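You operate a simulated robot arm through the tools that you are given. There is no shell and no other tool. Be economical: measure what you need, move in short steps, check, and stop when the job is done.

You are at the controls of a simulated robot arm. One attempt, no reset.

## Task
Set both plant pots in the seed tray, put its lid on and turn the green vent tab open.

Only the result counts: the job must be done as asked and must still hold three seconds after the hand-in. Knocking over, shifting, dropping, spilling or breaking anything else fails it. A push-on lid holds only when it is set on centred and level and pressed home; a screw cap is set on level and turned clockwise until tight.

## Robot
A 5-joint arm with a two-finger parallel gripper, fixed in place. Base frame: the origin is at the foot of the arm, x ahead of it, y to its left, z up; the work surface is at about z = 0. Readings come in m, rad, newtons and seconds.
With the tool pointing down near the work surface it reaches from about 0.26 to 0.6 m from the base axis. Its first joint turns from -1.152 to 1.152 rad. The tool tilts only in the upright plane through the base axis and itself; it spins freely about its own axis. Payload 1.57 kg.
The TCP is the grasp point between the finger pads, 0.03 m short of the fingertips. In the tool frame z runs along the fingers and y along their closing line. The gripper opens to 0.08 m. The fingers are 0.017 m wide and 0.012 m thick; the gripper's body (0.04 by 0.082 m) begins 0.08 m behind the TCP.
Orientation is that of the tool frame in the base frame, as [roll, pitch, yaw] about the fixed x, y, z axes, in that order (R = Rz(yaw) Ry(pitch) Rx(roll)). With the fingers straight down and closing along the base's y, the tool's x points along the base's -x, its y along +y and its z along -z.

## Interface
- The arm moves only by the tool drive_tool. Its argument "increments" is a list of rows, each an object (a shift or turn left out is 0, a gripper value left out holds the last) with "dp": the shift along the tool's x, y, z in mm, a list of three; "rot": the turn, a rotation vector about the tool's x, y, z in rad, a list of three; "fingers": the opening, from 0 (shut) to 1 (fully open). In form: [{"dp": [tx, ty, tz], "rot": [wx, wy, wz], "fingers": fingers}, ...]. A call has 1 to 12 rows; each row shifts and turns the commanded pose from where the row before left it, along the tool's axes as they then stand. Each row takes 0.2 s and may step no farther than 0.05 m and 0.15 rad from the row before; otherwise, or with a gripper value out of range, the whole call is refused. Where a pose cannot be reached the arm comes as near as it can. A force on the tool above 40 N (or 10 N above the force at the start of the call, whichever is more), or a blocked arm, ends the call early, and 0.2 s more pass. The fingers move at their own pace (about 0.153 m/s each) and stop on an object; they squeeze with about 34 N. The grip force told is the motor's: it shows also when the fingers shut on nothing. Time passes only in rows, and 0.2 s behind the last, so rows that do not move let the fingers close. It gives the time, the measured TCP pose, the force on the tool (base axes), the opening and the grip force at its end, in the units of the frame above (readings bear some noise).
- Cameras (640 x 400 px; columns grow to the right, rows downward): "scene" is fixed at [0.0509, 0.4016, 0.5313]; the picture's right is [-0.65, -0.76, 0.00], its down [-0.38, 0.33, -0.87] and it looks along [0.66, -0.57, -0.50] (base axes); focal length 271 px, centre (320, 200). "wrist" rides on the gripper at [0.072, -0.007, -0.122] in the tool frame; the picture's right is [0.09, 1.00, 0.00], its down [-0.84, 0.08, -0.54] and it looks along [-0.54, 0.05, 0.84] (tool axes); focal length 238 px, centre (320, 200). There is no depth. A picture from a camera that has moved, and an enlarged one, comes with that camera's place and axes in the base frame and with its lens.
- grab_frame(camera): a new picture of that camera. The clock stands still meanwhile.
- inspect(camera, box): a new picture of the part [left, top, right, bottom] of that camera's present view, enlarged. The clock stands still meanwhile.
- hand_in(): hands the job in; it is judged then, once.

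Go step by step. Nothing tells you positions but the pictures and the camera data: compare them with the known pose of the tool, close in by small moves and look again before you grip or let go. The budget is 120 turns and 76 pictures, counting those below and the enlarged ones. Unless the task says otherwise, let go and move clear before handing in, and close with one line.

The tools are called after "Call:" as a command line: name --argument value ..., lists and objects as JSON in quotes. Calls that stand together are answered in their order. drive_tool: Moves the arm, as the interface text tells. Its arguments: {"type":"object","properties":{"increments":{"type":"array","items":{"type":"object","properties":{"dp":{"type":"array","items":{"type":"number"}},"rot":{"type":"array","items":{"type":"number"}},"fingers":{"type":"number"}}}}},"required":["increments"]} The other tools are called the same way: grab_frame (camera) takes a picture; inspect (camera, box) takes an enlarged picture of a part of a camera's view; hand_in () hands the job in.

At the start:

```text
clock: 0.0
eef_pos: [0.3714, -0.0264, 0.3568]
orientation: [3.141, 0.0, -3.14]
ft_force: [0.0, 0.3, 0.4]
opening: 0.0798
finger_force: 0.0
```

scene: 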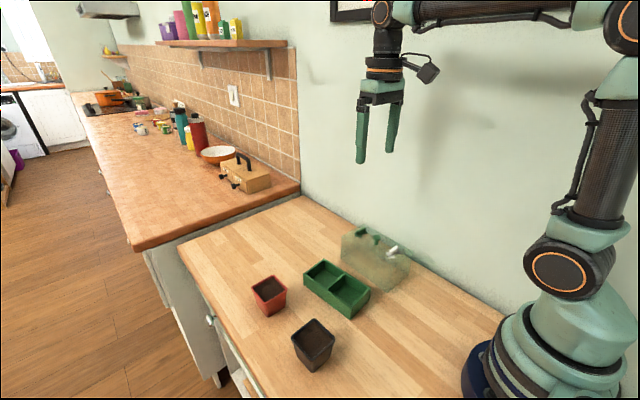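
wrist: 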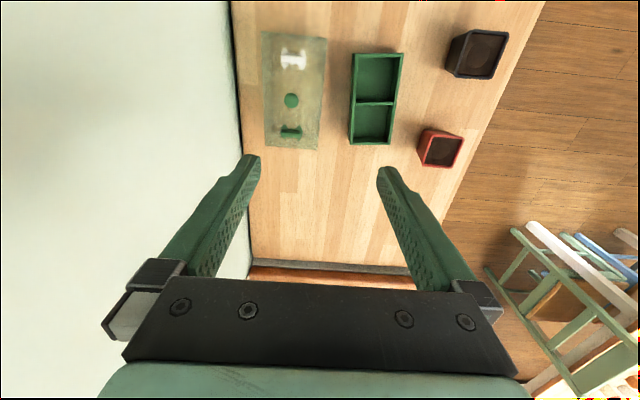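

I see a red pot, a black pot, a green two-cell tray and a transparent lid with a white part and a green tab. I'll enlarge both views for measuring.

Call:
inspect --camera "scene" --box '[230, 200, 430, 380]'

Call:
inspect --camera "wrist" --box '[240, 10, 520, 185]'

```text
2.22 times, centred on (330, 290) of scene
camera zoom: at [0.0509, 0.4016, 0.5313], right [-0.65, -0.76, 0.0], down [-0.38, 0.33, -0.87], along [0.66, -0.57, -0.5], focal length 602 px, centre (298, 0)
```

zoom: 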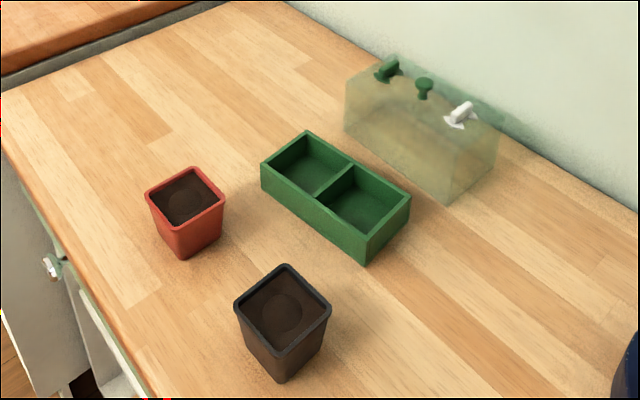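

```text
2.29 times, centred on (380, 98) of wrist
camera zoom: at [0.299, -0.0342, 0.479], right [-0.09, 1.0, 0.0], down [0.84, 0.08, 0.54], along [0.54, 0.05, -0.84], focal length 545 px, centre (183, 434)
```

zoom: 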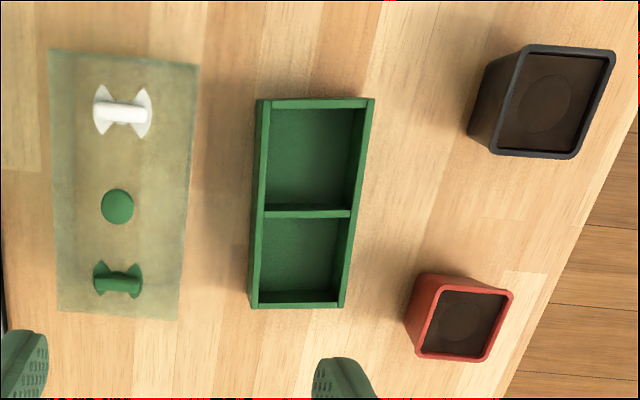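

Estimates: tray centre (0.373, 0.066), yaw about 0.1, rim z about 0.04. The black pot is at (0.289, 0.210) and the red at (0.444, 0.210), each about 0.057 wide and 0.06 tall. I'll move above the black pot and check.

Call:
drive_tool --increments '[{"dp": [11.9, 33.7, 22.4], "fingers": 1}, {"dp": [11.9, 33.7, 22.4]}, {"dp": [11.9, 33.7, 22.4]}, {"dp": [11.9, 33.7, 22.4]}, {"dp": [11.9, 33.7, 22.4]}, {"dp": [11.9, 33.7, 22.4]}, {"dp": [11.9, 33.7, 22.4]}, {"rot": [0, 0, -0.08]}, {}]'

Call:
grab_frame --camera "wrist"

Call:
grab_frame --camera "scene"

```text
clock: 2.0
eef_pos: [0.2877, 0.2101, 0.2016]
orientation: [-3.141, -0.001, -3.061]
ft_force: [0.6, 0.0, 0.9]
opening: 0.0801
finger_force: 0.1
```

```text
71 pictures are left
camera wrist: at [0.2169, 0.1977, 0.3219], right [-0.17, 0.99, 0.0], down [0.83, 0.14, 0.54], along [0.53, 0.09, -0.84], focal length 238 px, centre (320, 200)
```

wrist: 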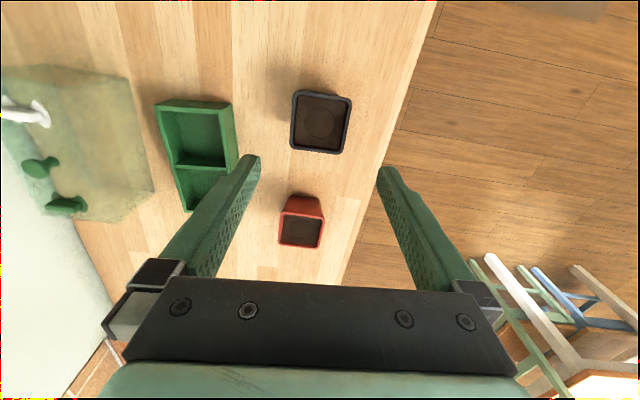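

```text
70 pictures are left
```

scene: 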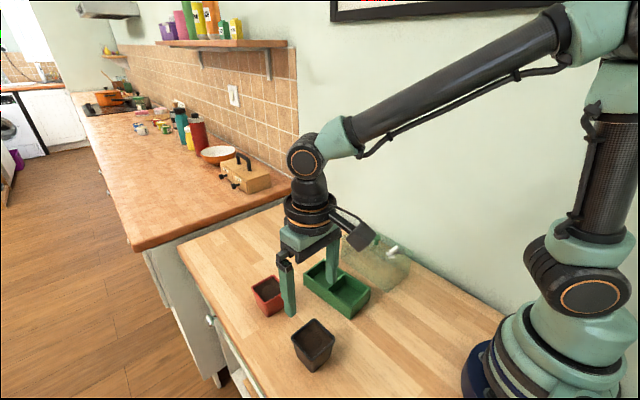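

The hand is over the black pot and aligned. I'll descend partway and check again.

Call:
drive_tool --increments '[{"dp": [0, -1, 40]}, {"dp": [0, 0, 40]}, {"dp": [0, 0, 30]}, {}]'

Call:
grab_frame --camera "wrist"

Call:
inspect --camera "scene" --box '[230, 220, 430, 380]'

```text
clock: 3.0
eef_pos: [0.287, 0.2094, 0.0885]
orientation: [-3.141, -0.001, -3.061]
ft_force: [0.2, -0.3, -0.8]
opening: 0.08
finger_force: 0.2
```

```text
69 pictures are left
camera wrist: at [0.2164, 0.1967, 0.211], right [-0.17, 0.99, 0.0], down [0.83, 0.14, 0.54], along [0.53, 0.09, -0.84], focal length 238 px, centre (320, 200)
```

wrist: 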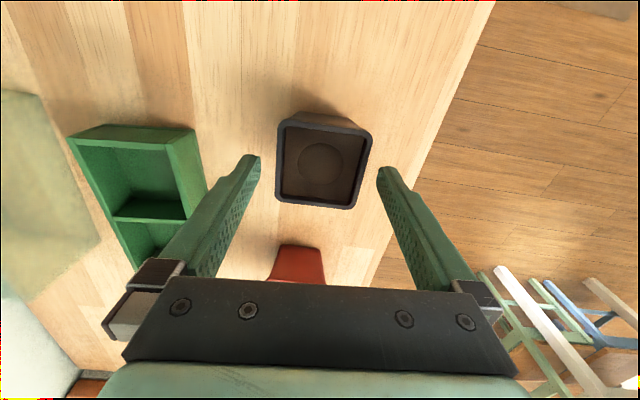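

```text
2.50 times, centred on (330, 300) of scene
camera zoom: at [0.0509, 0.4016, 0.5313], right [-0.65, -0.76, 0.0], down [-0.38, 0.33, -0.87], along [0.66, -0.57, -0.5], focal length 678 px, centre (295, -50)
```

zoom: 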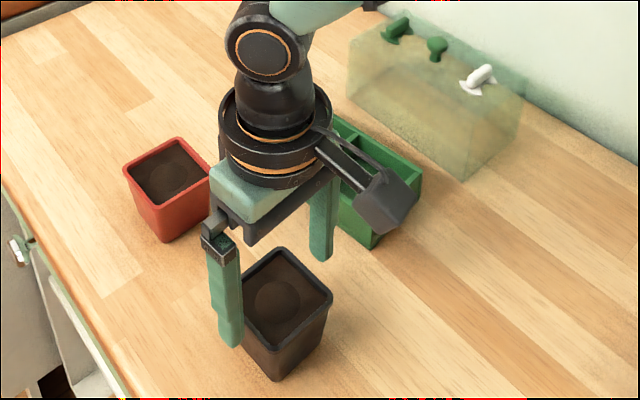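

The pot is centred between the fingers at about (0.2865, 0.21). I'll descend to z of about 0.074 and close.

Call:
drive_tool --increments '[{"dp": [0, 0.5, 14.5]}, {}, {"fingers": 0.0}, {}, {}]'

Call:
inspect --camera "scene" --box '[230, 220, 430, 380]'

```text
clock: 4.2
eef_pos: [0.289, 0.2101, 0.0757]
orientation: [3.141, -0.001, -3.061]
ft_force: [0.6, 0.0, 0.0]
opening: 0.0595
finger_force: 33.7
```

```text
2.50 times, centred on (330, 300) of scene
camera zoom: at [0.0509, 0.4016, 0.5313], right [-0.65, -0.76, 0.0], down [-0.38, 0.33, -0.87], along [0.66, -0.57, -0.5], focal length 678 px, centre (295, -50)
```

zoom: 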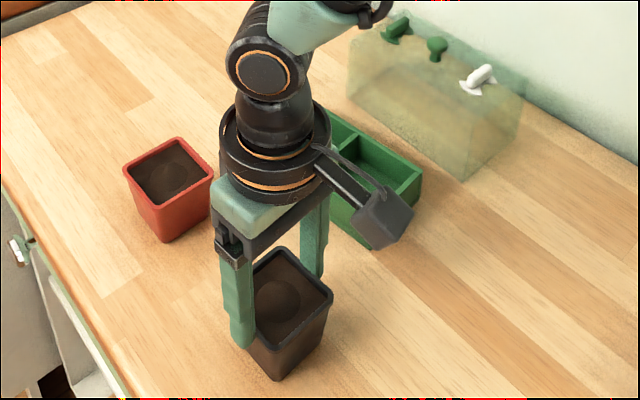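

The black pot is gripped at 59.5 mm. I'll lift it and carry it above the near tray cell.

Call:
drive_tool --increments '[{"dp": [0, 0, -30]}, {"dp": [0, 0, -40]}, {"dp": [0, 0, -30]}, {"dp": [-8.75, -37.8, 0]}, {"dp": [-8.75, -37.8, 0]}, {"dp": [-8.75, -37.8, 0]}, {"dp": [-8.75, -37.8, 0]}, {}]'

Call:
grab_frame --camera "wrist"

Call:
inspect --camera "scene" --box '[230, 180, 430, 340]'

```text
clock: 6.0
eef_pos: [0.3327, 0.0603, 0.1755]
orientation: [3.142, 0.0, -3.061]
ft_force: [0.3, 0.0, -0.3]
opening: 0.0001
finger_force: 20.8
```

```text
66 pictures are left
camera wrist: at [0.2613, 0.0477, 0.297], right [-0.17, 0.99, 0.0], down [0.83, 0.14, 0.54], along [0.53, 0.09, -0.84], focal length 238 px, centre (320, 200)
```

wrist: 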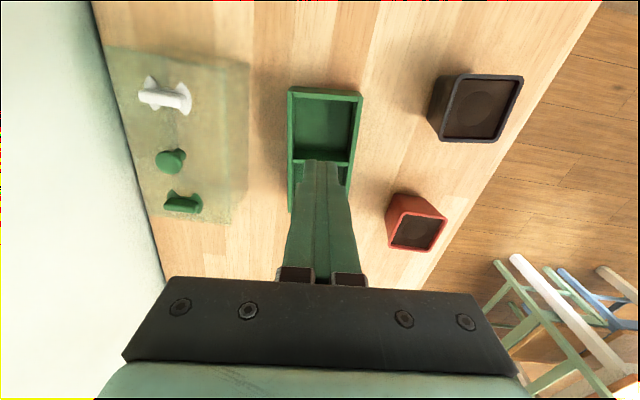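

```text
2.50 times, centred on (330, 260) of scene
camera zoom: at [0.0509, 0.4016, 0.5313], right [-0.65, -0.76, 0.0], down [-0.38, 0.33, -0.87], along [0.66, -0.57, -0.5], focal length 678 px, centre (295, 50)
```

zoom: 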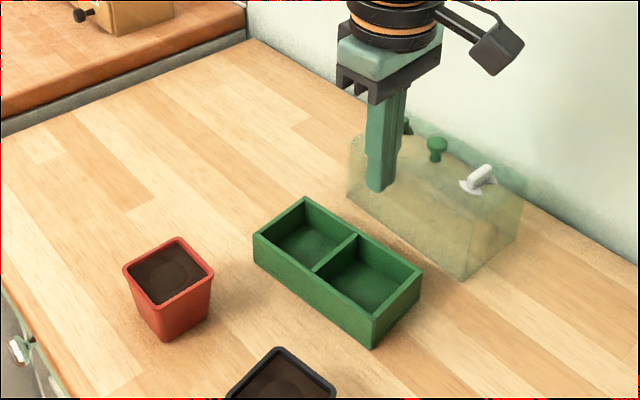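

The pot slipped out on lifting, but it still stands upright in its place. I'll look at the fingertip shape and the pot before trying again.

Call:
inspect --camera "scene" --box '[325, 180, 385, 260]'

Call:
inspect --camera "scene" --box '[260, 300, 360, 390]'

```text
5.00 times, centred on (355, 220) of scene
camera zoom: at [0.0509, 0.4016, 0.5313], right [-0.65, -0.76, 0.0], down [-0.38, 0.33, -0.87], along [0.66, -0.57, -0.5], focal length 1355 px, centre (145, 100)
```

zoom: 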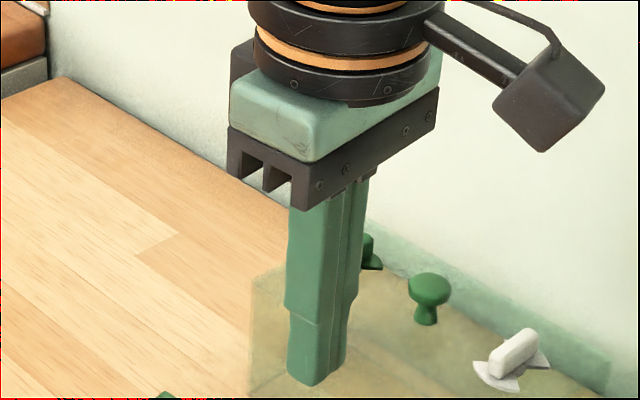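

```text
4.44 times, centred on (310, 345) of scene
camera zoom: at [0.0509, 0.4016, 0.5313], right [-0.65, -0.76, 0.0], down [-0.38, 0.33, -0.87], along [0.66, -0.57, -0.5], focal length 1205 px, centre (364, -444)
```

zoom: 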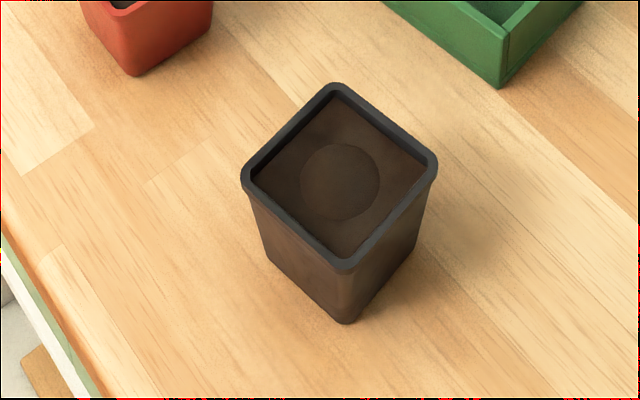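

The pads look normal, so the earlier grip was probably just shallow. I'll return, grip deeper at TCP z of about 0.067 and lift gently.

Call:
drive_tool --increments '[{"dp": [8.3, 38.2, 0], "fingers": 1}, {"dp": [8.3, 38.2, 0]}, {"dp": [8.3, 38.2, 0]}, {"dp": [8.3, 38.2, 0]}, {"dp": [0, 0, 35]}, {"dp": [0, 0, 35]}, {"dp": [0, 0, 38]}, {}, {"fingers": 0}, {}, {}, {}]'

Call:
drive_tool --increments '[{"dp": [0, 0, -5]}, {"dp": [0, 0, -5]}, {}]'

Call:
inspect --camera "scene" --box '[250, 240, 390, 390]'

```text
clock: 8.6
eef_pos: [0.288, 0.2088, 0.0647]
orientation: [-3.141, -0.002, -3.062]
ft_force: [-0.1, 0.2, 0.2]
opening: 0.0601
finger_force: 33.3
```

```text
clock: 9.4
eef_pos: [0.2876, 0.2108, 0.077]
orientation: [3.141, 0.001, -3.062]
ft_force: [-0.1, -0.7, -1.2]
opening: 0.0601
finger_force: 33.8
```

```text
2.67 times, centred on (320, 315) of scene
camera zoom: at [0.0509, 0.4016, 0.5313], right [-0.65, -0.76, 0.0], down [-0.38, 0.33, -0.87], along [0.66, -0.57, -0.5], focal length 723 px, centre (320, -107)
```

zoom: 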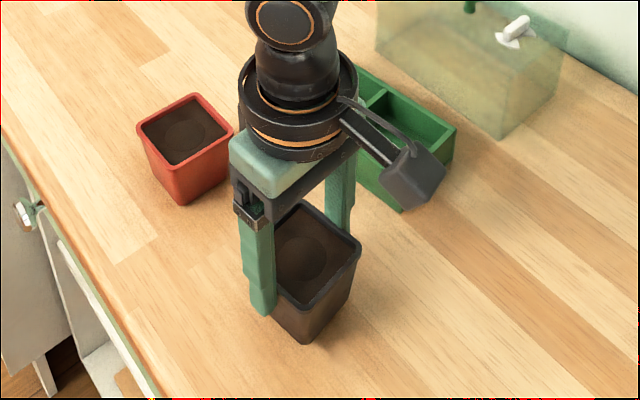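

The opening still reads 60.1 mm and about 1 N hangs on the tool. I'll lift further and see if the pot comes along.

Call:
drive_tool --increments '[{"dp": [0, 0, -10]}, {"dp": [0, 0, -15]}, {"dp": [0, 0, -20]}, {"dp": [0, 0, -25]}, {}]'

Call:
grab_frame --camera "scene"

```text
clock: 10.6
eef_pos: [0.2913, 0.2091, 0.1472]
orientation: [3.141, 0.002, -3.062]
ft_force: [-0.8, 0.6, -1.3]
opening: 0.06
finger_force: 33.7
```

```text
61 pictures are left
```

scene: 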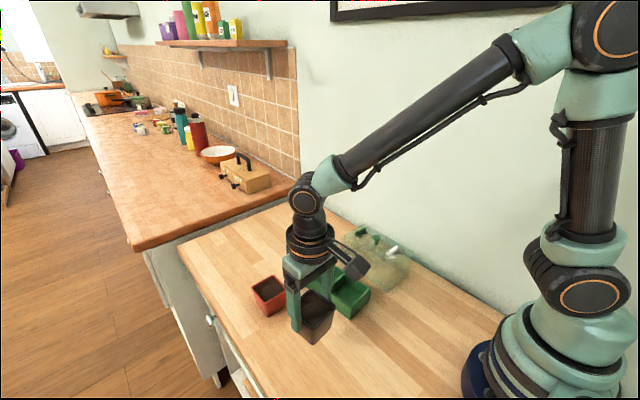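

The pot is held. I'll carry it above the near cell and look at the alignment.

Call:
drive_tool --increments '[{"dp": [-7.7, -37.3, 0]}, {"dp": [-7.7, -37.3, 0]}, {"dp": [-7.7, -37.3, 0]}, {"dp": [-7.7, -37.3, 0]}, {"rot": [0, 0, -0.02]}, {}]'

Call:
inspect --camera "wrist" --box '[200, 50, 440, 250]'

Call:
inspect --camera "scene" --box '[270, 210, 410, 330]'

```text
clock: 12.0
eef_pos: [0.3337, 0.0631, 0.1465]
orientation: [-3.141, 0.0, -3.041]
ft_force: [-0.2, 0.0, -1.0]
opening: 0.0597
finger_force: 33.7
```

```text
2.00 times, centred on (320, 150) of wrist
camera zoom: at [0.2626, 0.0486, 0.2691], right [-0.19, 0.98, 0.0], down [0.82, 0.16, 0.54], along [0.53, 0.1, -0.84], focal length 477 px, centre (320, 300)
```

zoom: 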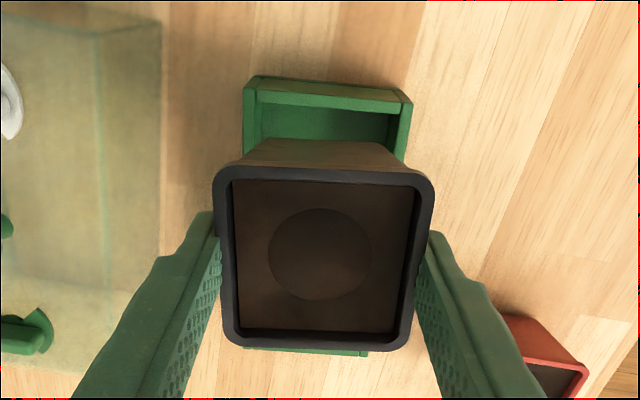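

```text
3.33 times, centred on (340, 270) of scene
camera zoom: at [0.051, 0.4016, 0.5313], right [-0.65, -0.76, 0.0], down [-0.38, 0.33, -0.87], along [0.66, -0.57, -0.5], focal length 904 px, centre (253, -33)
```

zoom: 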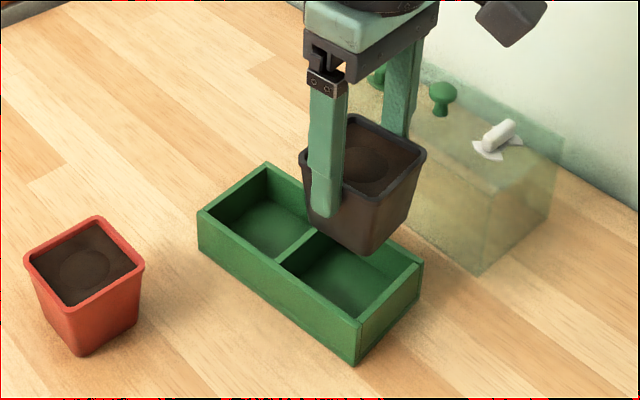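

The tray centre refines to about (0.373, 0.067) with yaw 0.104, so the near cell is at about (0.337, 0.0635). I'll shift a few mm, lower to just above the rim and check.

Call:
drive_tool --increments '[{"dp": [-4.7, 0.5, 15]}, {"dp": [0, 0, 15]}, {}]'

Call:
inspect --camera "wrist" --box '[200, 50, 440, 250]'

Call:
inspect --camera "scene" --box '[280, 230, 400, 330]'

```text
clock: 12.8
eef_pos: [0.3373, 0.0656, 0.117]
orientation: [-3.141, -0.001, -3.043]
ft_force: [0.1, 0.2, -0.4]
opening: 0.0597
finger_force: 34.0
```

```text
2.00 times, centred on (320, 150) of wrist
camera zoom: at [0.266, 0.0496, 0.2384], right [-0.19, 0.98, 0.0], down [0.82, 0.16, 0.54], along [0.53, 0.1, -0.84], focal length 477 px, centre (320, 300)
```

zoom: 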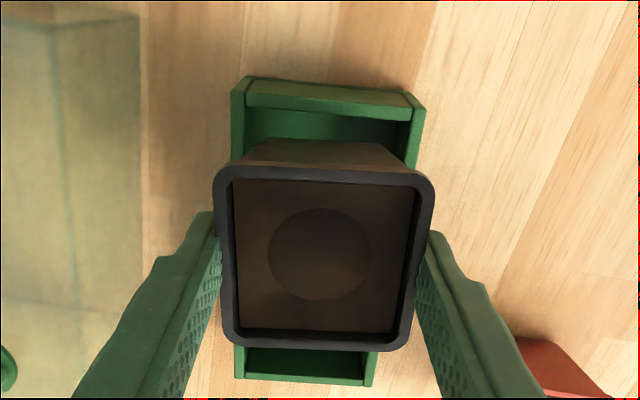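

```text
4.00 times, centred on (340, 280) of scene
camera zoom: at [0.0509, 0.4016, 0.5313], right [-0.65, -0.76, 0.0], down [-0.38, 0.33, -0.87], along [0.66, -0.57, -0.5], focal length 1084 px, centre (240, -120)
```

zoom: 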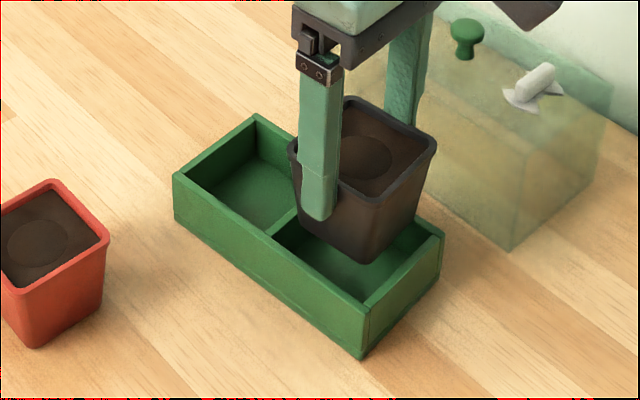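

The pot is centred over the near cell. I'll lower until the fingertips are just above the tray rim.

Call:
drive_tool --increments '[{"dp": [0, 0, 12]}, {"dp": [0, 0, 12]}, {"dp": [0, 0, 10]}, {}]'

Call:
inspect --camera "wrist" --box '[200, 50, 440, 250]'

Call:
inspect --camera "scene" --box '[280, 230, 400, 330]'

```text
clock: 13.8
eef_pos: [0.337, 0.0646, 0.0827]
orientation: [3.141, 0.001, -3.042]
ft_force: [-0.6, 1.0, -2.1]
opening: 0.0599
finger_force: 34.6
```

```text
2.00 times, centred on (320, 150) of wrist
camera zoom: at [0.2661, 0.0496, 0.2048], right [-0.19, 0.98, 0.0], down [0.83, 0.16, 0.54], along [0.53, 0.1, -0.84], focal length 477 px, centre (320, 300)
```

zoom: 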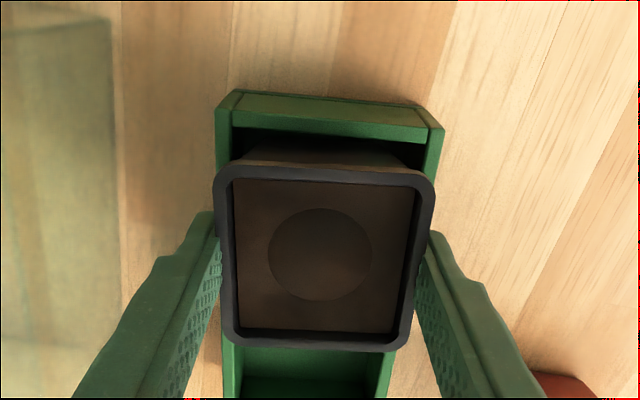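

```text
4.00 times, centred on (340, 280) of scene
camera zoom: at [0.0509, 0.4016, 0.5313], right [-0.65, -0.76, 0.0], down [-0.38, 0.33, -0.87], along [0.66, -0.57, -0.5], focal length 1084 px, centre (240, -120)
```

zoom: 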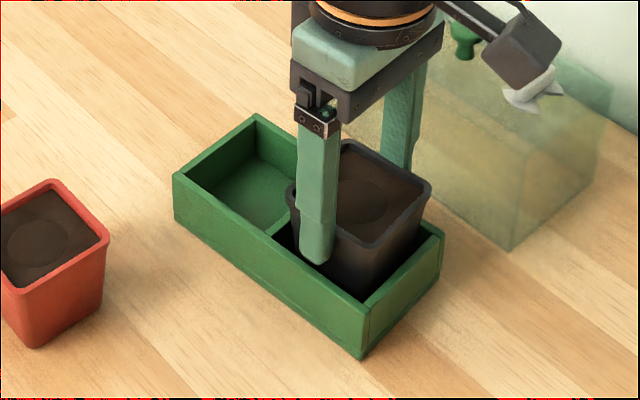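

Everything lines up. I'll creep down the last few mm, watching the force.

Call:
drive_tool --increments '[{"dp": [0, 0, 3]}, {"dp": [0, 0, 2]}, {"dp": [0, 0, 2]}, {}]'

Call:
inspect --camera "scene" --box '[310, 250, 400, 325]'

```text
clock: 14.8
eef_pos: [0.3369, 0.0656, 0.0771]
orientation: [-3.141, 0.0, -3.043]
ft_force: [0.0, -0.8, -0.8]
opening: 0.0594
finger_force: 34.0
```

```text
5.33 times, centred on (355, 288) of scene
camera zoom: at [0.0509, 0.4016, 0.5313], right [-0.65, -0.76, 0.0], down [-0.38, 0.33, -0.87], along [0.66, -0.57, -0.5], focal length 1446 px, centre (133, -267)
```

zoom: 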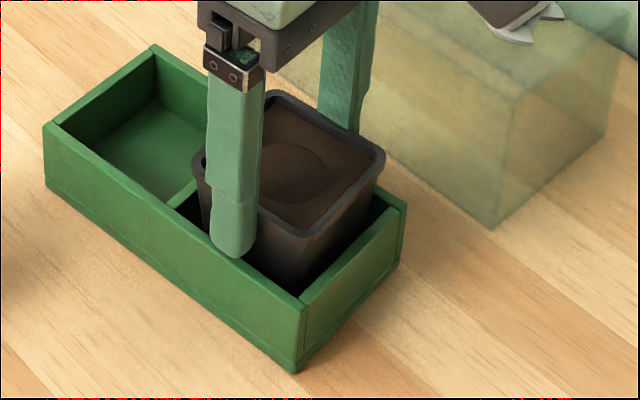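

Fingertips are nearly at the wall top. I'll make a few 1 mm steps to find contact.

Call:
drive_tool --increments '[{"dp": [0, 0, 1]}, {"dp": [0, 0, 1]}, {}]'

Call:
inspect --camera "scene" --box '[310, 250, 400, 325]'

```text
clock: 15.6
eef_pos: [0.3369, 0.065, 0.0746]
orientation: [-3.141, 0.0, -3.041]
ft_force: [0.1, 0.4, -1.9]
opening: 0.0595
finger_force: 33.9
```

```text
5.33 times, centred on (355, 288) of scene
camera zoom: at [0.0509, 0.4016, 0.5313], right [-0.65, -0.76, 0.0], down [-0.38, 0.33, -0.87], along [0.66, -0.57, -0.5], focal length 1446 px, centre (133, -267)
```

zoom: 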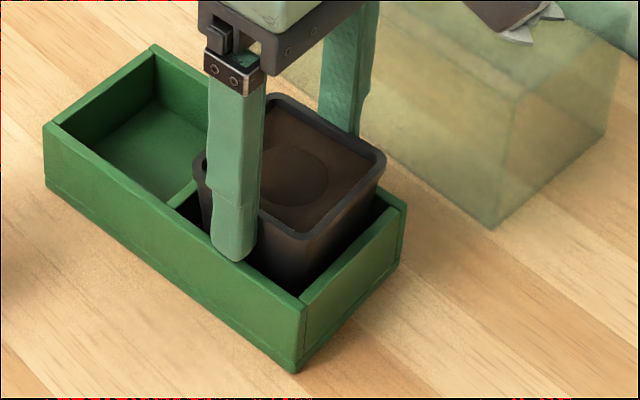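

No contact yet. A few more 1 mm steps.

Call:
drive_tool --increments '[{"dp": [0, 0, 1]}, {"dp": [0, 0, 1]}, {}]'

Call:
drive_tool --increments '[{"dp": [0, 0, 1]}, {}]'

```text
clock: 16.4
eef_pos: [0.3362, 0.0655, 0.072]
orientation: [-3.141, -0.001, -3.043]
ft_force: [-0.3, 0.3, -2.7]
opening: 0.0594
finger_force: 34.1
```

```text
clock: 17.0
eef_pos: [0.337, 0.0655, 0.0721]
orientation: [3.141, 0.001, -3.039]
ft_force: [-5.7, 1.1, 18.6]
opening: 0.0594
finger_force: 33.9
```

Contact at 18 N, so the pot or fingertips are seated. I'll back off 1.5 mm, release slowly and rise.

Call:
drive_tool --increments '[{"dp": [0, 0, -1.5]}, {"fingers": 0.85}, {"fingers": 0.95}, {}]'

Call:
inspect --camera "scene" --box '[310, 250, 400, 325]'

```text
clock: 18.0
eef_pos: [0.3367, 0.0646, 0.0733]
orientation: [-3.141, 0.0, -3.043]
ft_force: [-0.7, -0.5, -0.3]
opening: 0.0759
finger_force: 0.1
```

```text
5.33 times, centred on (355, 288) of scene
camera zoom: at [0.0509, 0.4016, 0.5313], right [-0.65, -0.76, 0.0], down [-0.38, 0.33, -0.87], along [0.66, -0.57, -0.5], focal length 1446 px, centre (133, -267)
```

zoom: 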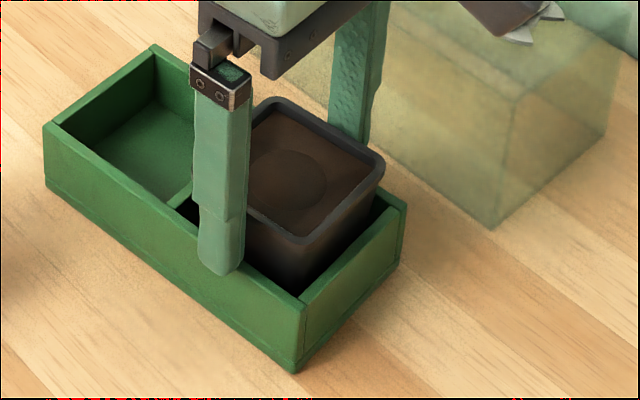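

The black pot sits in the near cell. Next I rise and go over the red pot.

Call:
drive_tool --increments '[{"dp": [0, 0, -20], "fingers": 1}, {"dp": [0, 0, -35]}, {"dp": [0, 0, -35]}, {"dp": [-30.2, 33.4, 0]}, {"dp": [-30.2, 33.4, 0]}, {"dp": [-30.2, 33.4, 0]}, {"dp": [-30.2, 33.4, 0]}, {"rot": [0, 0, 0.03]}, {}]'

Call:
inspect --camera "wrist" --box '[200, 50, 440, 250]'

Call:
inspect --camera "scene" --box '[310, 220, 420, 325]'

```text
clock: 20.0
eef_pos: [0.4439, 0.2104, 0.1652]
orientation: [-3.141, 0.0, -3.072]
ft_force: [-0.2, 0.0, 0.5]
opening: 0.08
finger_force: 0.1
```

```text
2.00 times, centred on (320, 150) of wrist
camera zoom: at [0.3724, 0.1986, 0.2859], right [-0.16, 0.99, 0.0], down [0.83, 0.14, 0.54], along [0.53, 0.09, -0.84], focal length 477 px, centre (320, 300)
```

zoom: 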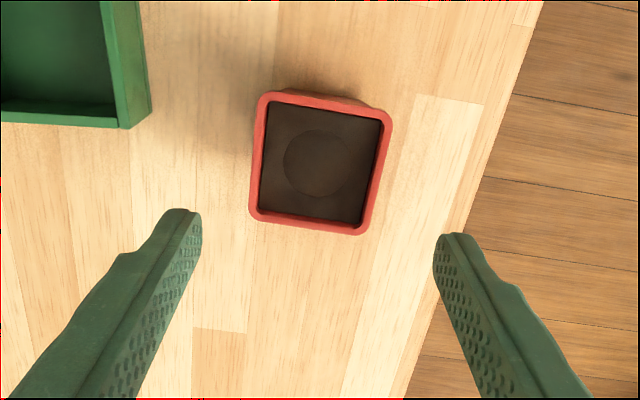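

```text
3.81 times, centred on (365, 272) of scene
camera zoom: at [0.0509, 0.4016, 0.5313], right [-0.65, -0.76, 0.0], down [-0.38, 0.33, -0.87], along [0.66, -0.57, -0.5], focal length 1033 px, centre (149, -76)
```

zoom: 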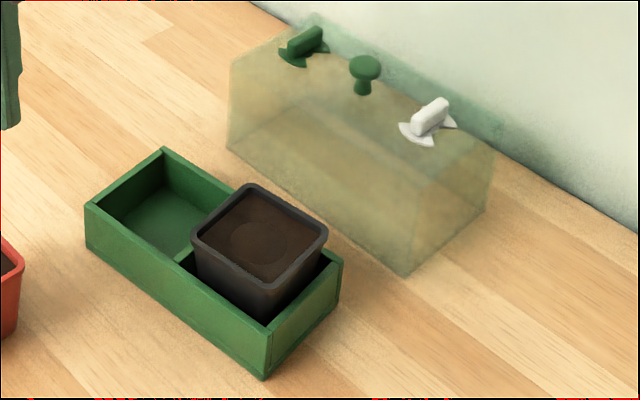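

The red pot is at (0.4415, 0.208), nearly square to the base. I'll fine-align, descend and grip as with the first pot.

Call:
drive_tool --increments '[{"rot": [0, 0, 0.04]}, {"dp": [2, -2.5, 30]}, {"dp": [0, 0, 35]}, {}]'

Call:
grab_frame --camera "wrist"

```text
clock: 21.0
eef_pos: [0.4411, 0.2052, 0.1001]
orientation: [-3.141, -0.002, -3.111]
ft_force: [-0.4, -0.4, -0.1]
opening: 0.0801
finger_force: 0.1
```

```text
49 pictures are left
camera wrist: at [0.3697, 0.1965, 0.2211], right [-0.12, 0.99, 0.0], down [0.83, 0.1, 0.54], along [0.54, 0.07, -0.84], focal length 238 px, centre (320, 200)
```

wrist: 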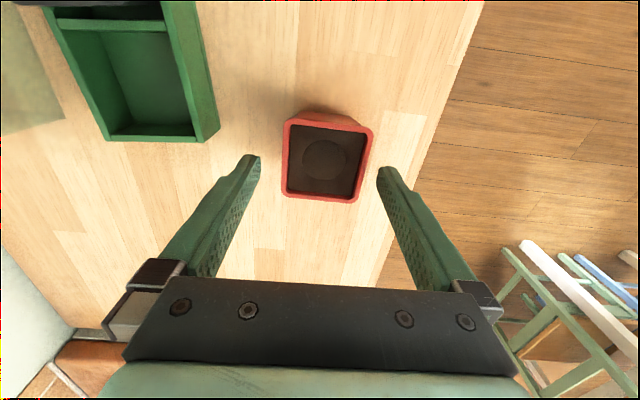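

A 3 mm shift in +y is needed. Then I descend to z of about 0.065 and close.

Call:
drive_tool --increments '[{"dp": [-1, 2.8, 18]}, {"dp": [0, 0, 17]}, {}, {"fingers": 0}, {}, {}, {}]'

Call:
drive_tool --increments '[{"dp": [0, 0, -5]}, {"dp": [0, 0, -5]}, {"dp": [0, 0, -10]}, {"dp": [0, 0, -15]}, {"dp": [0, 0, -20]}, {"dp": [0, 0, -25]}, {}]'

Call:
grab_frame --camera "scene"

```text
clock: 22.6
eef_pos: [0.4423, 0.2104, 0.0642]
orientation: [3.141, -0.001, -3.113]
ft_force: [0.2, 0.1, -0.7]
opening: 0.0592
finger_force: 33.9
```

```text
clock: 24.2
eef_pos: [0.4439, 0.2091, 0.1436]
orientation: [-3.141, 0.002, -3.113]
ft_force: [-0.6, -0.3, -1.9]
opening: 0.0594
finger_force: 34.3
```

```text
48 pictures are left
```

scene: 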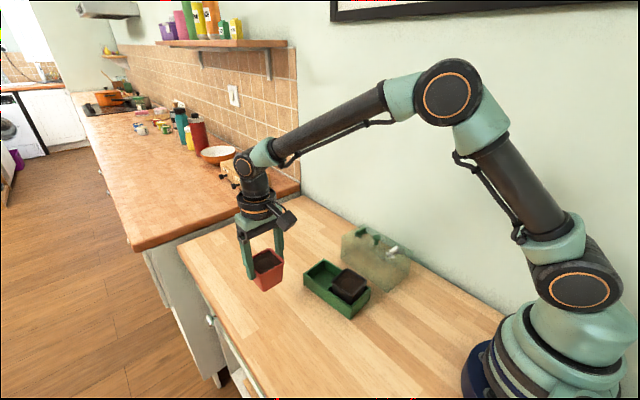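

The red pot is held. I'll carry it above the far cell and align the yaw.

Call:
drive_tool --increments '[{"dp": [9.8, -34.1, 0]}, {"dp": [9.8, -34.1, 0]}, {"dp": [9.8, -34.1, 0]}, {"dp": [9.8, -34.1, 0]}, {"rot": [0, 0, -0.072]}, {}]'

Call:
inspect --camera "wrist" --box '[200, 50, 440, 250]'

Call:
inspect --camera "scene" --box '[280, 220, 400, 320]'

```text
clock: 25.6
eef_pos: [0.4085, 0.0719, 0.1431]
orientation: [3.141, 0.001, -3.039]
ft_force: [-0.1, 0.4, -1.1]
opening: 0.0593
finger_force: 33.9
```

```text
2.00 times, centred on (320, 150) of wrist
camera zoom: at [0.3362, 0.0576, 0.2642], right [-0.19, 0.98, 0.0], down [0.82, 0.16, 0.54], along [0.53, 0.1, -0.84], focal length 477 px, centre (320, 300)
```

zoom: 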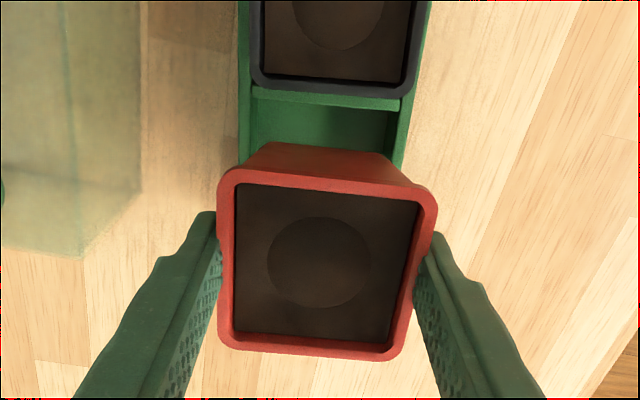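

```text
4.00 times, centred on (340, 270) of scene
camera zoom: at [0.0509, 0.4016, 0.5313], right [-0.65, -0.76, 0.0], down [-0.38, 0.33, -0.87], along [0.66, -0.57, -0.5], focal length 1084 px, centre (240, -80)
```

zoom: 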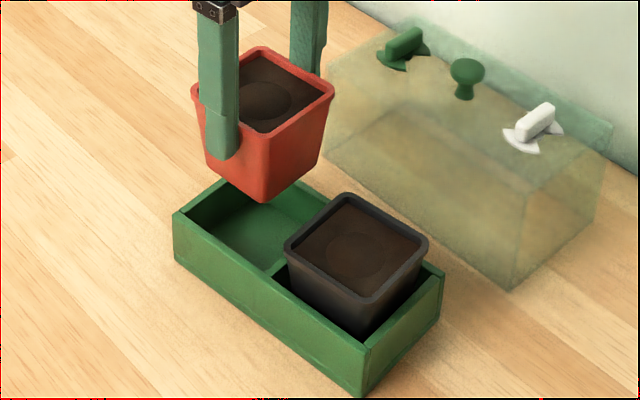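

Alignment matches the far cell centre (0.4085, 0.071). I'll lower in.

Call:
drive_tool --increments '[{"dp": [-0.8, 0, 15]}, {"dp": [0, 0, 15]}, {"dp": [0, 0, 12]}, {"dp": [0, 0, 10]}, {"dp": [0, 0, 8]}, {}]'

Call:
inspect --camera "wrist" --box '[200, 50, 440, 250]'

Call:
inspect --camera "scene" --box '[280, 220, 400, 320]'

```text
clock: 27.0
eef_pos: [0.4102, 0.0712, 0.0823]
orientation: [-3.141, 0.0, -3.04]
ft_force: [0.0, 0.2, -2.2]
opening: 0.0588
finger_force: 34.5
```

```text
2.00 times, centred on (320, 150) of wrist
camera zoom: at [0.3383, 0.0568, 0.2043], right [-0.19, 0.98, 0.0], down [0.82, 0.16, 0.54], along [0.53, 0.1, -0.84], focal length 477 px, centre (320, 300)
```

zoom: 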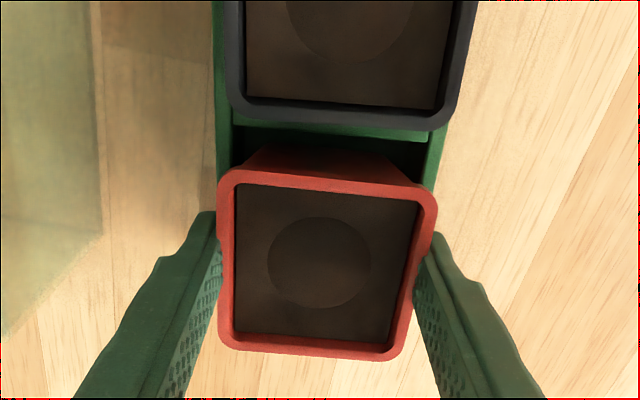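

```text
4.00 times, centred on (340, 270) of scene
camera zoom: at [0.0509, 0.4016, 0.5313], right [-0.65, -0.76, 0.0], down [-0.38, 0.33, -0.87], along [0.66, -0.57, -0.5], focal length 1084 px, centre (240, -80)
```

zoom: 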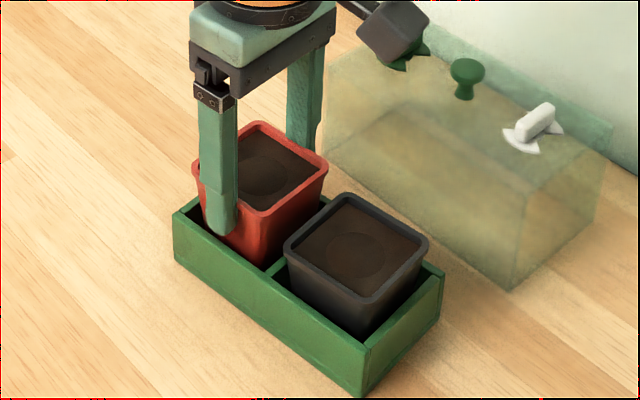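

Going in nicely. I'll creep down to contact.

Call:
drive_tool --increments '[{"dp": [0, 0, 3]}, {"dp": [0, 0, 2]}, {"dp": [0, 0, 2]}, {}]'

Call:
drive_tool --increments '[{"dp": [0, 0, 1]}, {"dp": [0, 0, 1]}, {}]'

```text
clock: 28.0
eef_pos: [0.4079, 0.0725, 0.0761]
orientation: [3.141, 0.0, -3.042]
ft_force: [-0.3, -0.5, -2.1]
opening: 0.0589
finger_force: 34.1
```

```text
clock: 28.8
eef_pos: [0.4085, 0.0724, 0.0728]
orientation: [3.141, 0.0, -3.04]
ft_force: [-0.1, 0.4, -1.6]
opening: 0.0589
finger_force: 34.1
```

Close to the earlier contact height. I'll release here and rise.

Call:
drive_tool --increments '[{"dp": [0, 0, 0.5]}, {"fingers": 0.85}, {"fingers": 0.95}, {}, {"dp": [0, 0, -20], "fingers": 1}, {"dp": [0, 0, -35]}, {"dp": [0, 0, -45]}, {"dp": [10, -30, -20]}, {"dp": [10, -30, 0]}, {"dp": [10, -25, 0]}, {}]'

Call:
grab_frame --camera "wrist"

Call:
inspect --camera "scene" --box '[280, 210, 420, 320]'

```text
clock: 31.2
eef_pos: [0.3858, -0.0147, 0.1954]
orientation: [3.142, 0.002, -3.04]
ft_force: [-0.2, 0.7, 1.0]
opening: 0.08
finger_force: 0.0
```

```text
43 pictures are left
camera wrist: at [0.3147, -0.0301, 0.3165], right [-0.19, 0.98, 0.0], down [0.82, 0.16, 0.54], along [0.53, 0.1, -0.84], focal length 238 px, centre (320, 200)
```

wrist: 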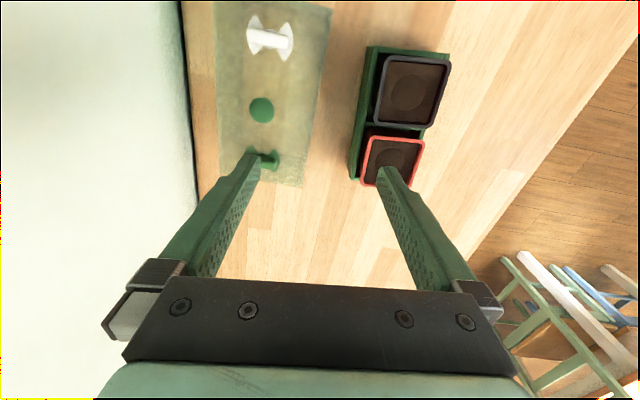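

```text
3.64 times, centred on (350, 265) of scene
camera zoom: at [0.0509, 0.4016, 0.5313], right [-0.65, -0.76, 0.0], down [-0.38, 0.33, -0.87], along [0.66, -0.57, -0.5], focal length 986 px, centre (211, -36)
```

zoom: 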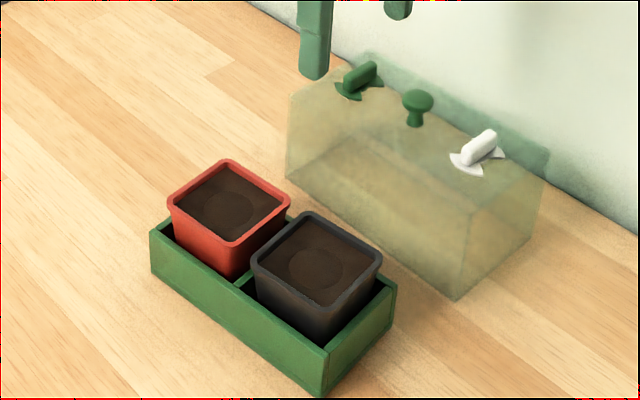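

Both pots are in the tray. Now I need a detailed look at the lid, its knob and the tabs, and whether the red pot sits level.

Call:
inspect --camera "wrist" --box '[200, 0, 460, 190]'

Call:
inspect --camera "scene" --box '[355, 215, 425, 265]'

Call:
inspect --camera "scene" --box '[310, 245, 390, 320]'

```text
2.11 times, centred on (330, 95) of wrist
camera zoom: at [0.3147, -0.0301, 0.3165], right [-0.19, 0.98, 0.0], down [0.82, 0.16, 0.54], along [0.53, 0.1, -0.84], focal length 502 px, centre (299, 421)
```

zoom: 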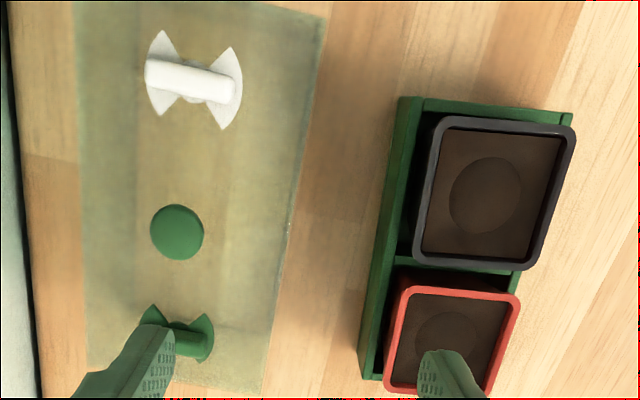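

```text
8.00 times, centred on (390, 240) of scene
camera zoom: at [0.0509, 0.4016, 0.5313], right [-0.65, -0.76, 0.0], down [-0.38, 0.33, -0.87], along [0.66, -0.57, -0.5], focal length 2169 px, centre (-240, -120)
```

zoom: 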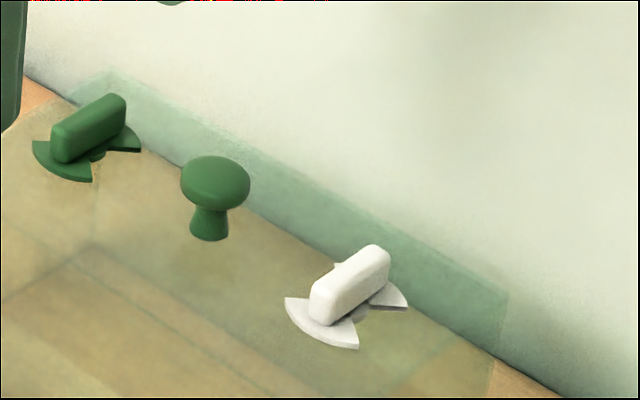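

```text
5.33 times, centred on (350, 282) of scene
camera zoom: at [0.0509, 0.4016, 0.5313], right [-0.65, -0.76, 0.0], down [-0.38, 0.33, -0.87], along [0.66, -0.57, -0.5], focal length 1446 px, centre (160, -240)
```

zoom: 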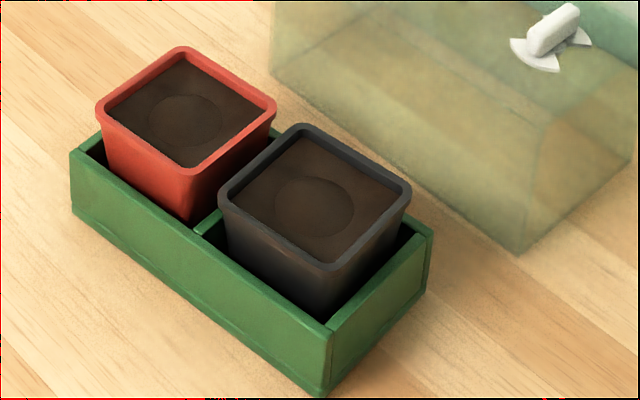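

The red pot might be sitting slightly high. I'll look at it from directly above.

Call:
drive_tool --increments '[{"dp": [0, 30, -10]}, {"dp": [0, 30, -10]}, {"dp": [0, 22, 0]}, {}]'

Call:
inspect --camera "wrist" --box '[240, 60, 400, 180]'

Call:
inspect --camera "scene" --box '[300, 250, 350, 300]'

```text
clock: 32.2
eef_pos: [0.3794, 0.0663, 0.2139]
orientation: [-3.141, 0.0, -3.041]
ft_force: [0.4, 0.3, 0.4]
opening: 0.0802
finger_force: 0.0
```

```text
3.33 times, centred on (320, 120) of wrist
camera zoom: at [0.3069, 0.0511, 0.3355], right [-0.19, 0.98, 0.0], down [0.82, 0.16, 0.54], along [0.53, 0.1, -0.84], focal length 794 px, centre (320, 467)
```

zoom: 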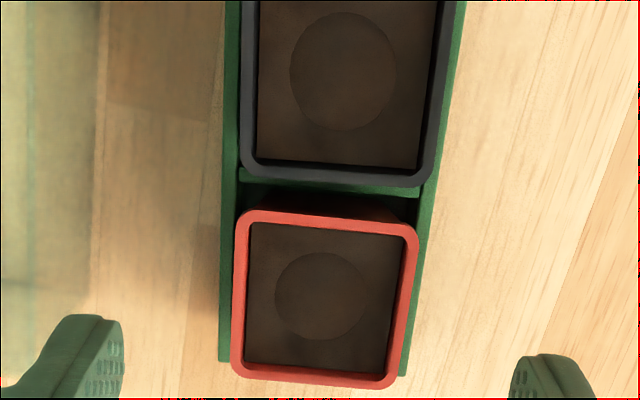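

```text
8.00 times, centred on (325, 275) of scene
camera zoom: at [0.0509, 0.4016, 0.5313], right [-0.65, -0.76, 0.0], down [-0.38, 0.33, -0.87], along [0.66, -0.57, -0.5], focal length 2169 px, centre (280, -400)
```

zoom: 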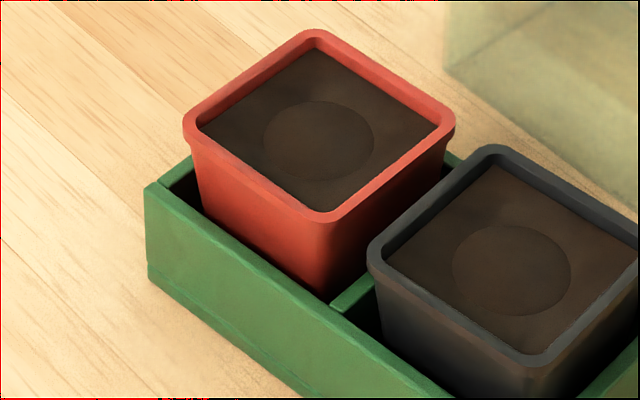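

Both pots sit level in the cells. The lid is a hood of about 160 x 90 mm, 87 mm high, centred at (0.369, -0.070) with yaw about 0.01 and its knob top near z 0.11. I'll move over the knob.

Call:
drive_tool --increments '[{"rot": [0, 0, 0.09]}, {"dp": [3.3, -45, 0]}, {"dp": [3.3, -45, 0]}, {"dp": [3.3, -45, 0]}, {"dp": [0, 0, 25]}, {"dp": [0, 0, 20]}, {}]'

Call:
grab_frame --camera "wrist"

Call:
inspect --camera "wrist" --box '[240, 0, 400, 200]'

Call:
inspect --camera "scene" --box '[330, 180, 430, 280]'

```text
clock: 33.8
eef_pos: [0.3703, -0.0683, 0.1684]
orientation: [3.141, -0.001, -3.13]
ft_force: [-0.3, -0.6, 0.3]
opening: 0.0798
finger_force: 0.1
```

```text
36 pictures are left
camera wrist: at [0.2993, -0.0772, 0.29], right [-0.1, 0.99, 0.0], down [0.84, 0.09, 0.54], along [0.54, 0.06, -0.84], focal length 238 px, centre (320, 200)
```

wrist: 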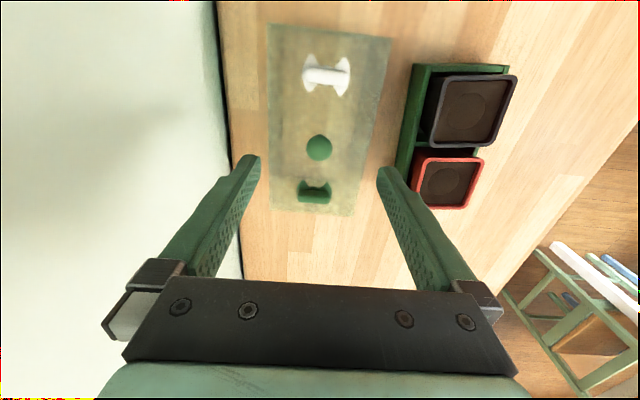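

```text
2.00 times, centred on (320, 100) of wrist
camera zoom: at [0.2993, -0.0772, 0.29], right [-0.1, 0.99, 0.0], down [0.84, 0.09, 0.54], along [0.54, 0.06, -0.84], focal length 477 px, centre (320, 400)
```

zoom: 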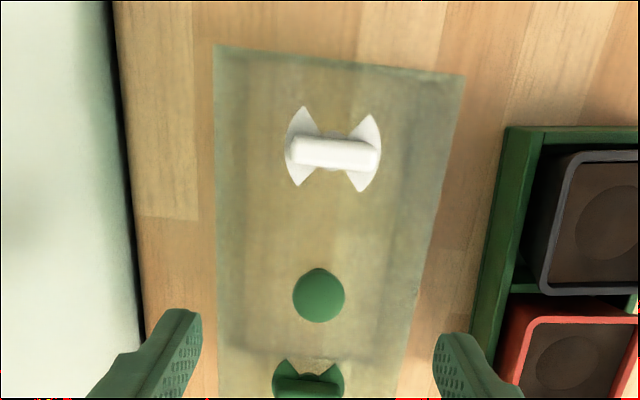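

```text
4.00 times, centred on (380, 230) of scene
camera zoom: at [0.0509, 0.4016, 0.5313], right [-0.65, -0.76, 0.0], down [-0.38, 0.33, -0.87], along [0.66, -0.57, -0.5], focal length 1084 px, centre (80, 80)
```

zoom: 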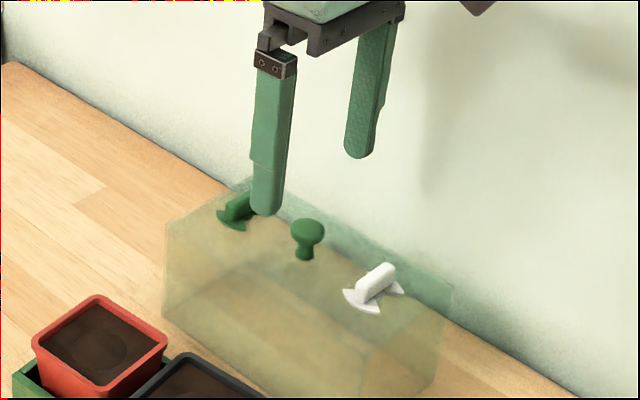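

Knob is at (0.3667, -0.070). I'll shift 4.5 mm back and lower to z of about 0.125, then check the tip height over the lid top.

Call:
drive_tool --increments '[{"dp": [4.5, -0.6, 20]}, {"dp": [0, 0, 20]}, {"fingers": 0.5}, {}]'

Call:
inspect --camera "scene" --box '[340, 190, 420, 270]'

Call:
inspect --camera "wrist" --box '[220, 50, 420, 250]'

```text
clock: 34.8
eef_pos: [0.3662, -0.0699, 0.1287]
orientation: [3.141, 0.0, -3.13]
ft_force: [-0.3, 0.2, -0.7]
opening: 0.0402
finger_force: 0.0
```

```text
5.00 times, centred on (380, 230) of scene
camera zoom: at [0.0509, 0.4016, 0.5313], right [-0.65, -0.76, 0.0], down [-0.38, 0.33, -0.87], along [0.66, -0.57, -0.5], focal length 1355 px, centre (20, 50)
```

zoom: 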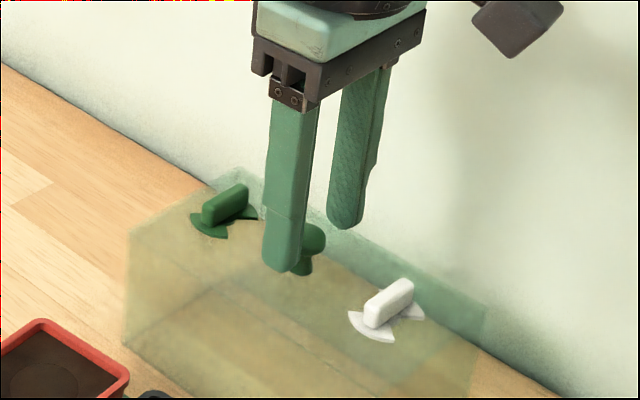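

```text
2.00 times, centred on (320, 150) of wrist
camera zoom: at [0.2944, -0.0783, 0.2508], right [-0.1, 0.99, 0.0], down [0.84, 0.09, 0.54], along [0.54, 0.06, -0.84], focal length 477 px, centre (320, 300)
```

zoom: 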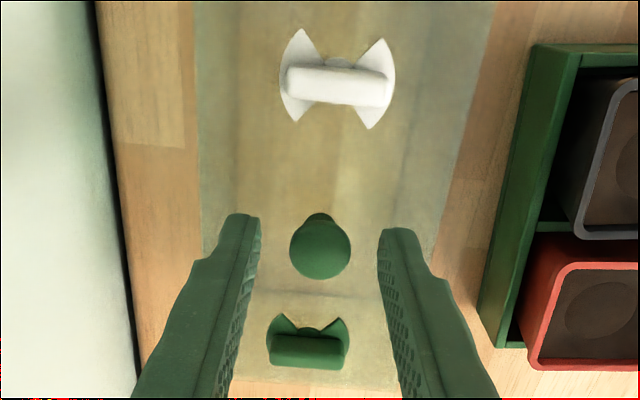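

Knob is centred between the fingers. I'll lower until the tips near or touch the lid top.

Call:
drive_tool --increments '[{"dp": [0.5, 0, 4]}, {"dp": [0, 0, 3]}, {}]'

Call:
drive_tool --increments '[{"dp": [0, 0, 1.5]}, {"dp": [0, 0, 1.5]}, {}]'

Call:
inspect --camera "scene" --box '[350, 200, 410, 260]'

```text
clock: 35.6
eef_pos: [0.3658, -0.0685, 0.123]
orientation: [-3.141, 0.003, -3.13]
ft_force: [-0.3, 0.7, 0.2]
opening: 0.04
finger_force: 0.0
```

```text
clock: 36.4
eef_pos: [0.3657, -0.0693, 0.1202]
orientation: [3.141, 0.001, -3.129]
ft_force: [-0.2, -0.9, 1.6]
opening: 0.0401
finger_force: 0.1
```

```text
6.67 times, centred on (380, 230) of scene
camera zoom: at [0.0509, 0.4016, 0.5313], right [-0.65, -0.76, 0.0], down [-0.38, 0.33, -0.87], along [0.66, -0.57, -0.5], focal length 1807 px, centre (-80, 0)
```

zoom: 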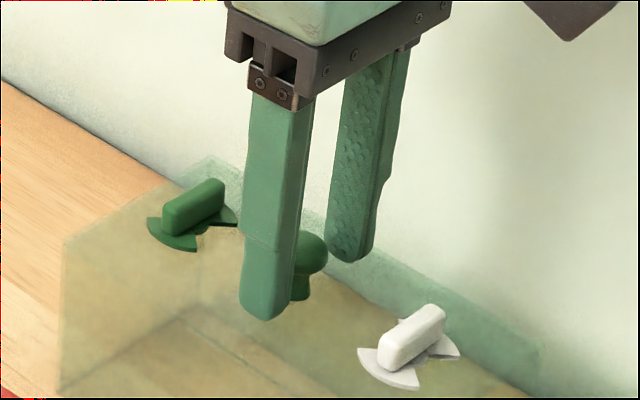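

Still free. A few more steps until contact.

Call:
drive_tool --increments '[{"dp": [0, 0, 1]}, {"dp": [0, 0, 1]}, {}]'

Call:
drive_tool --increments '[{"dp": [0, 0, 1]}, {"dp": [0, 0, 1]}, {}]'

```text
clock: 37.2
eef_pos: [0.3665, -0.0685, 0.1173]
orientation: [-3.141, 0.0, -3.13]
ft_force: [0.9, 0.7, -0.1]
opening: 0.04
finger_force: 0.0
```

```text
clock: 38.0
eef_pos: [0.366, -0.0684, 0.1134]
orientation: [-3.142, 0.001, -3.13]
ft_force: [-0.1, -0.8, -0.2]
opening: 0.04
finger_force: 0.1
```

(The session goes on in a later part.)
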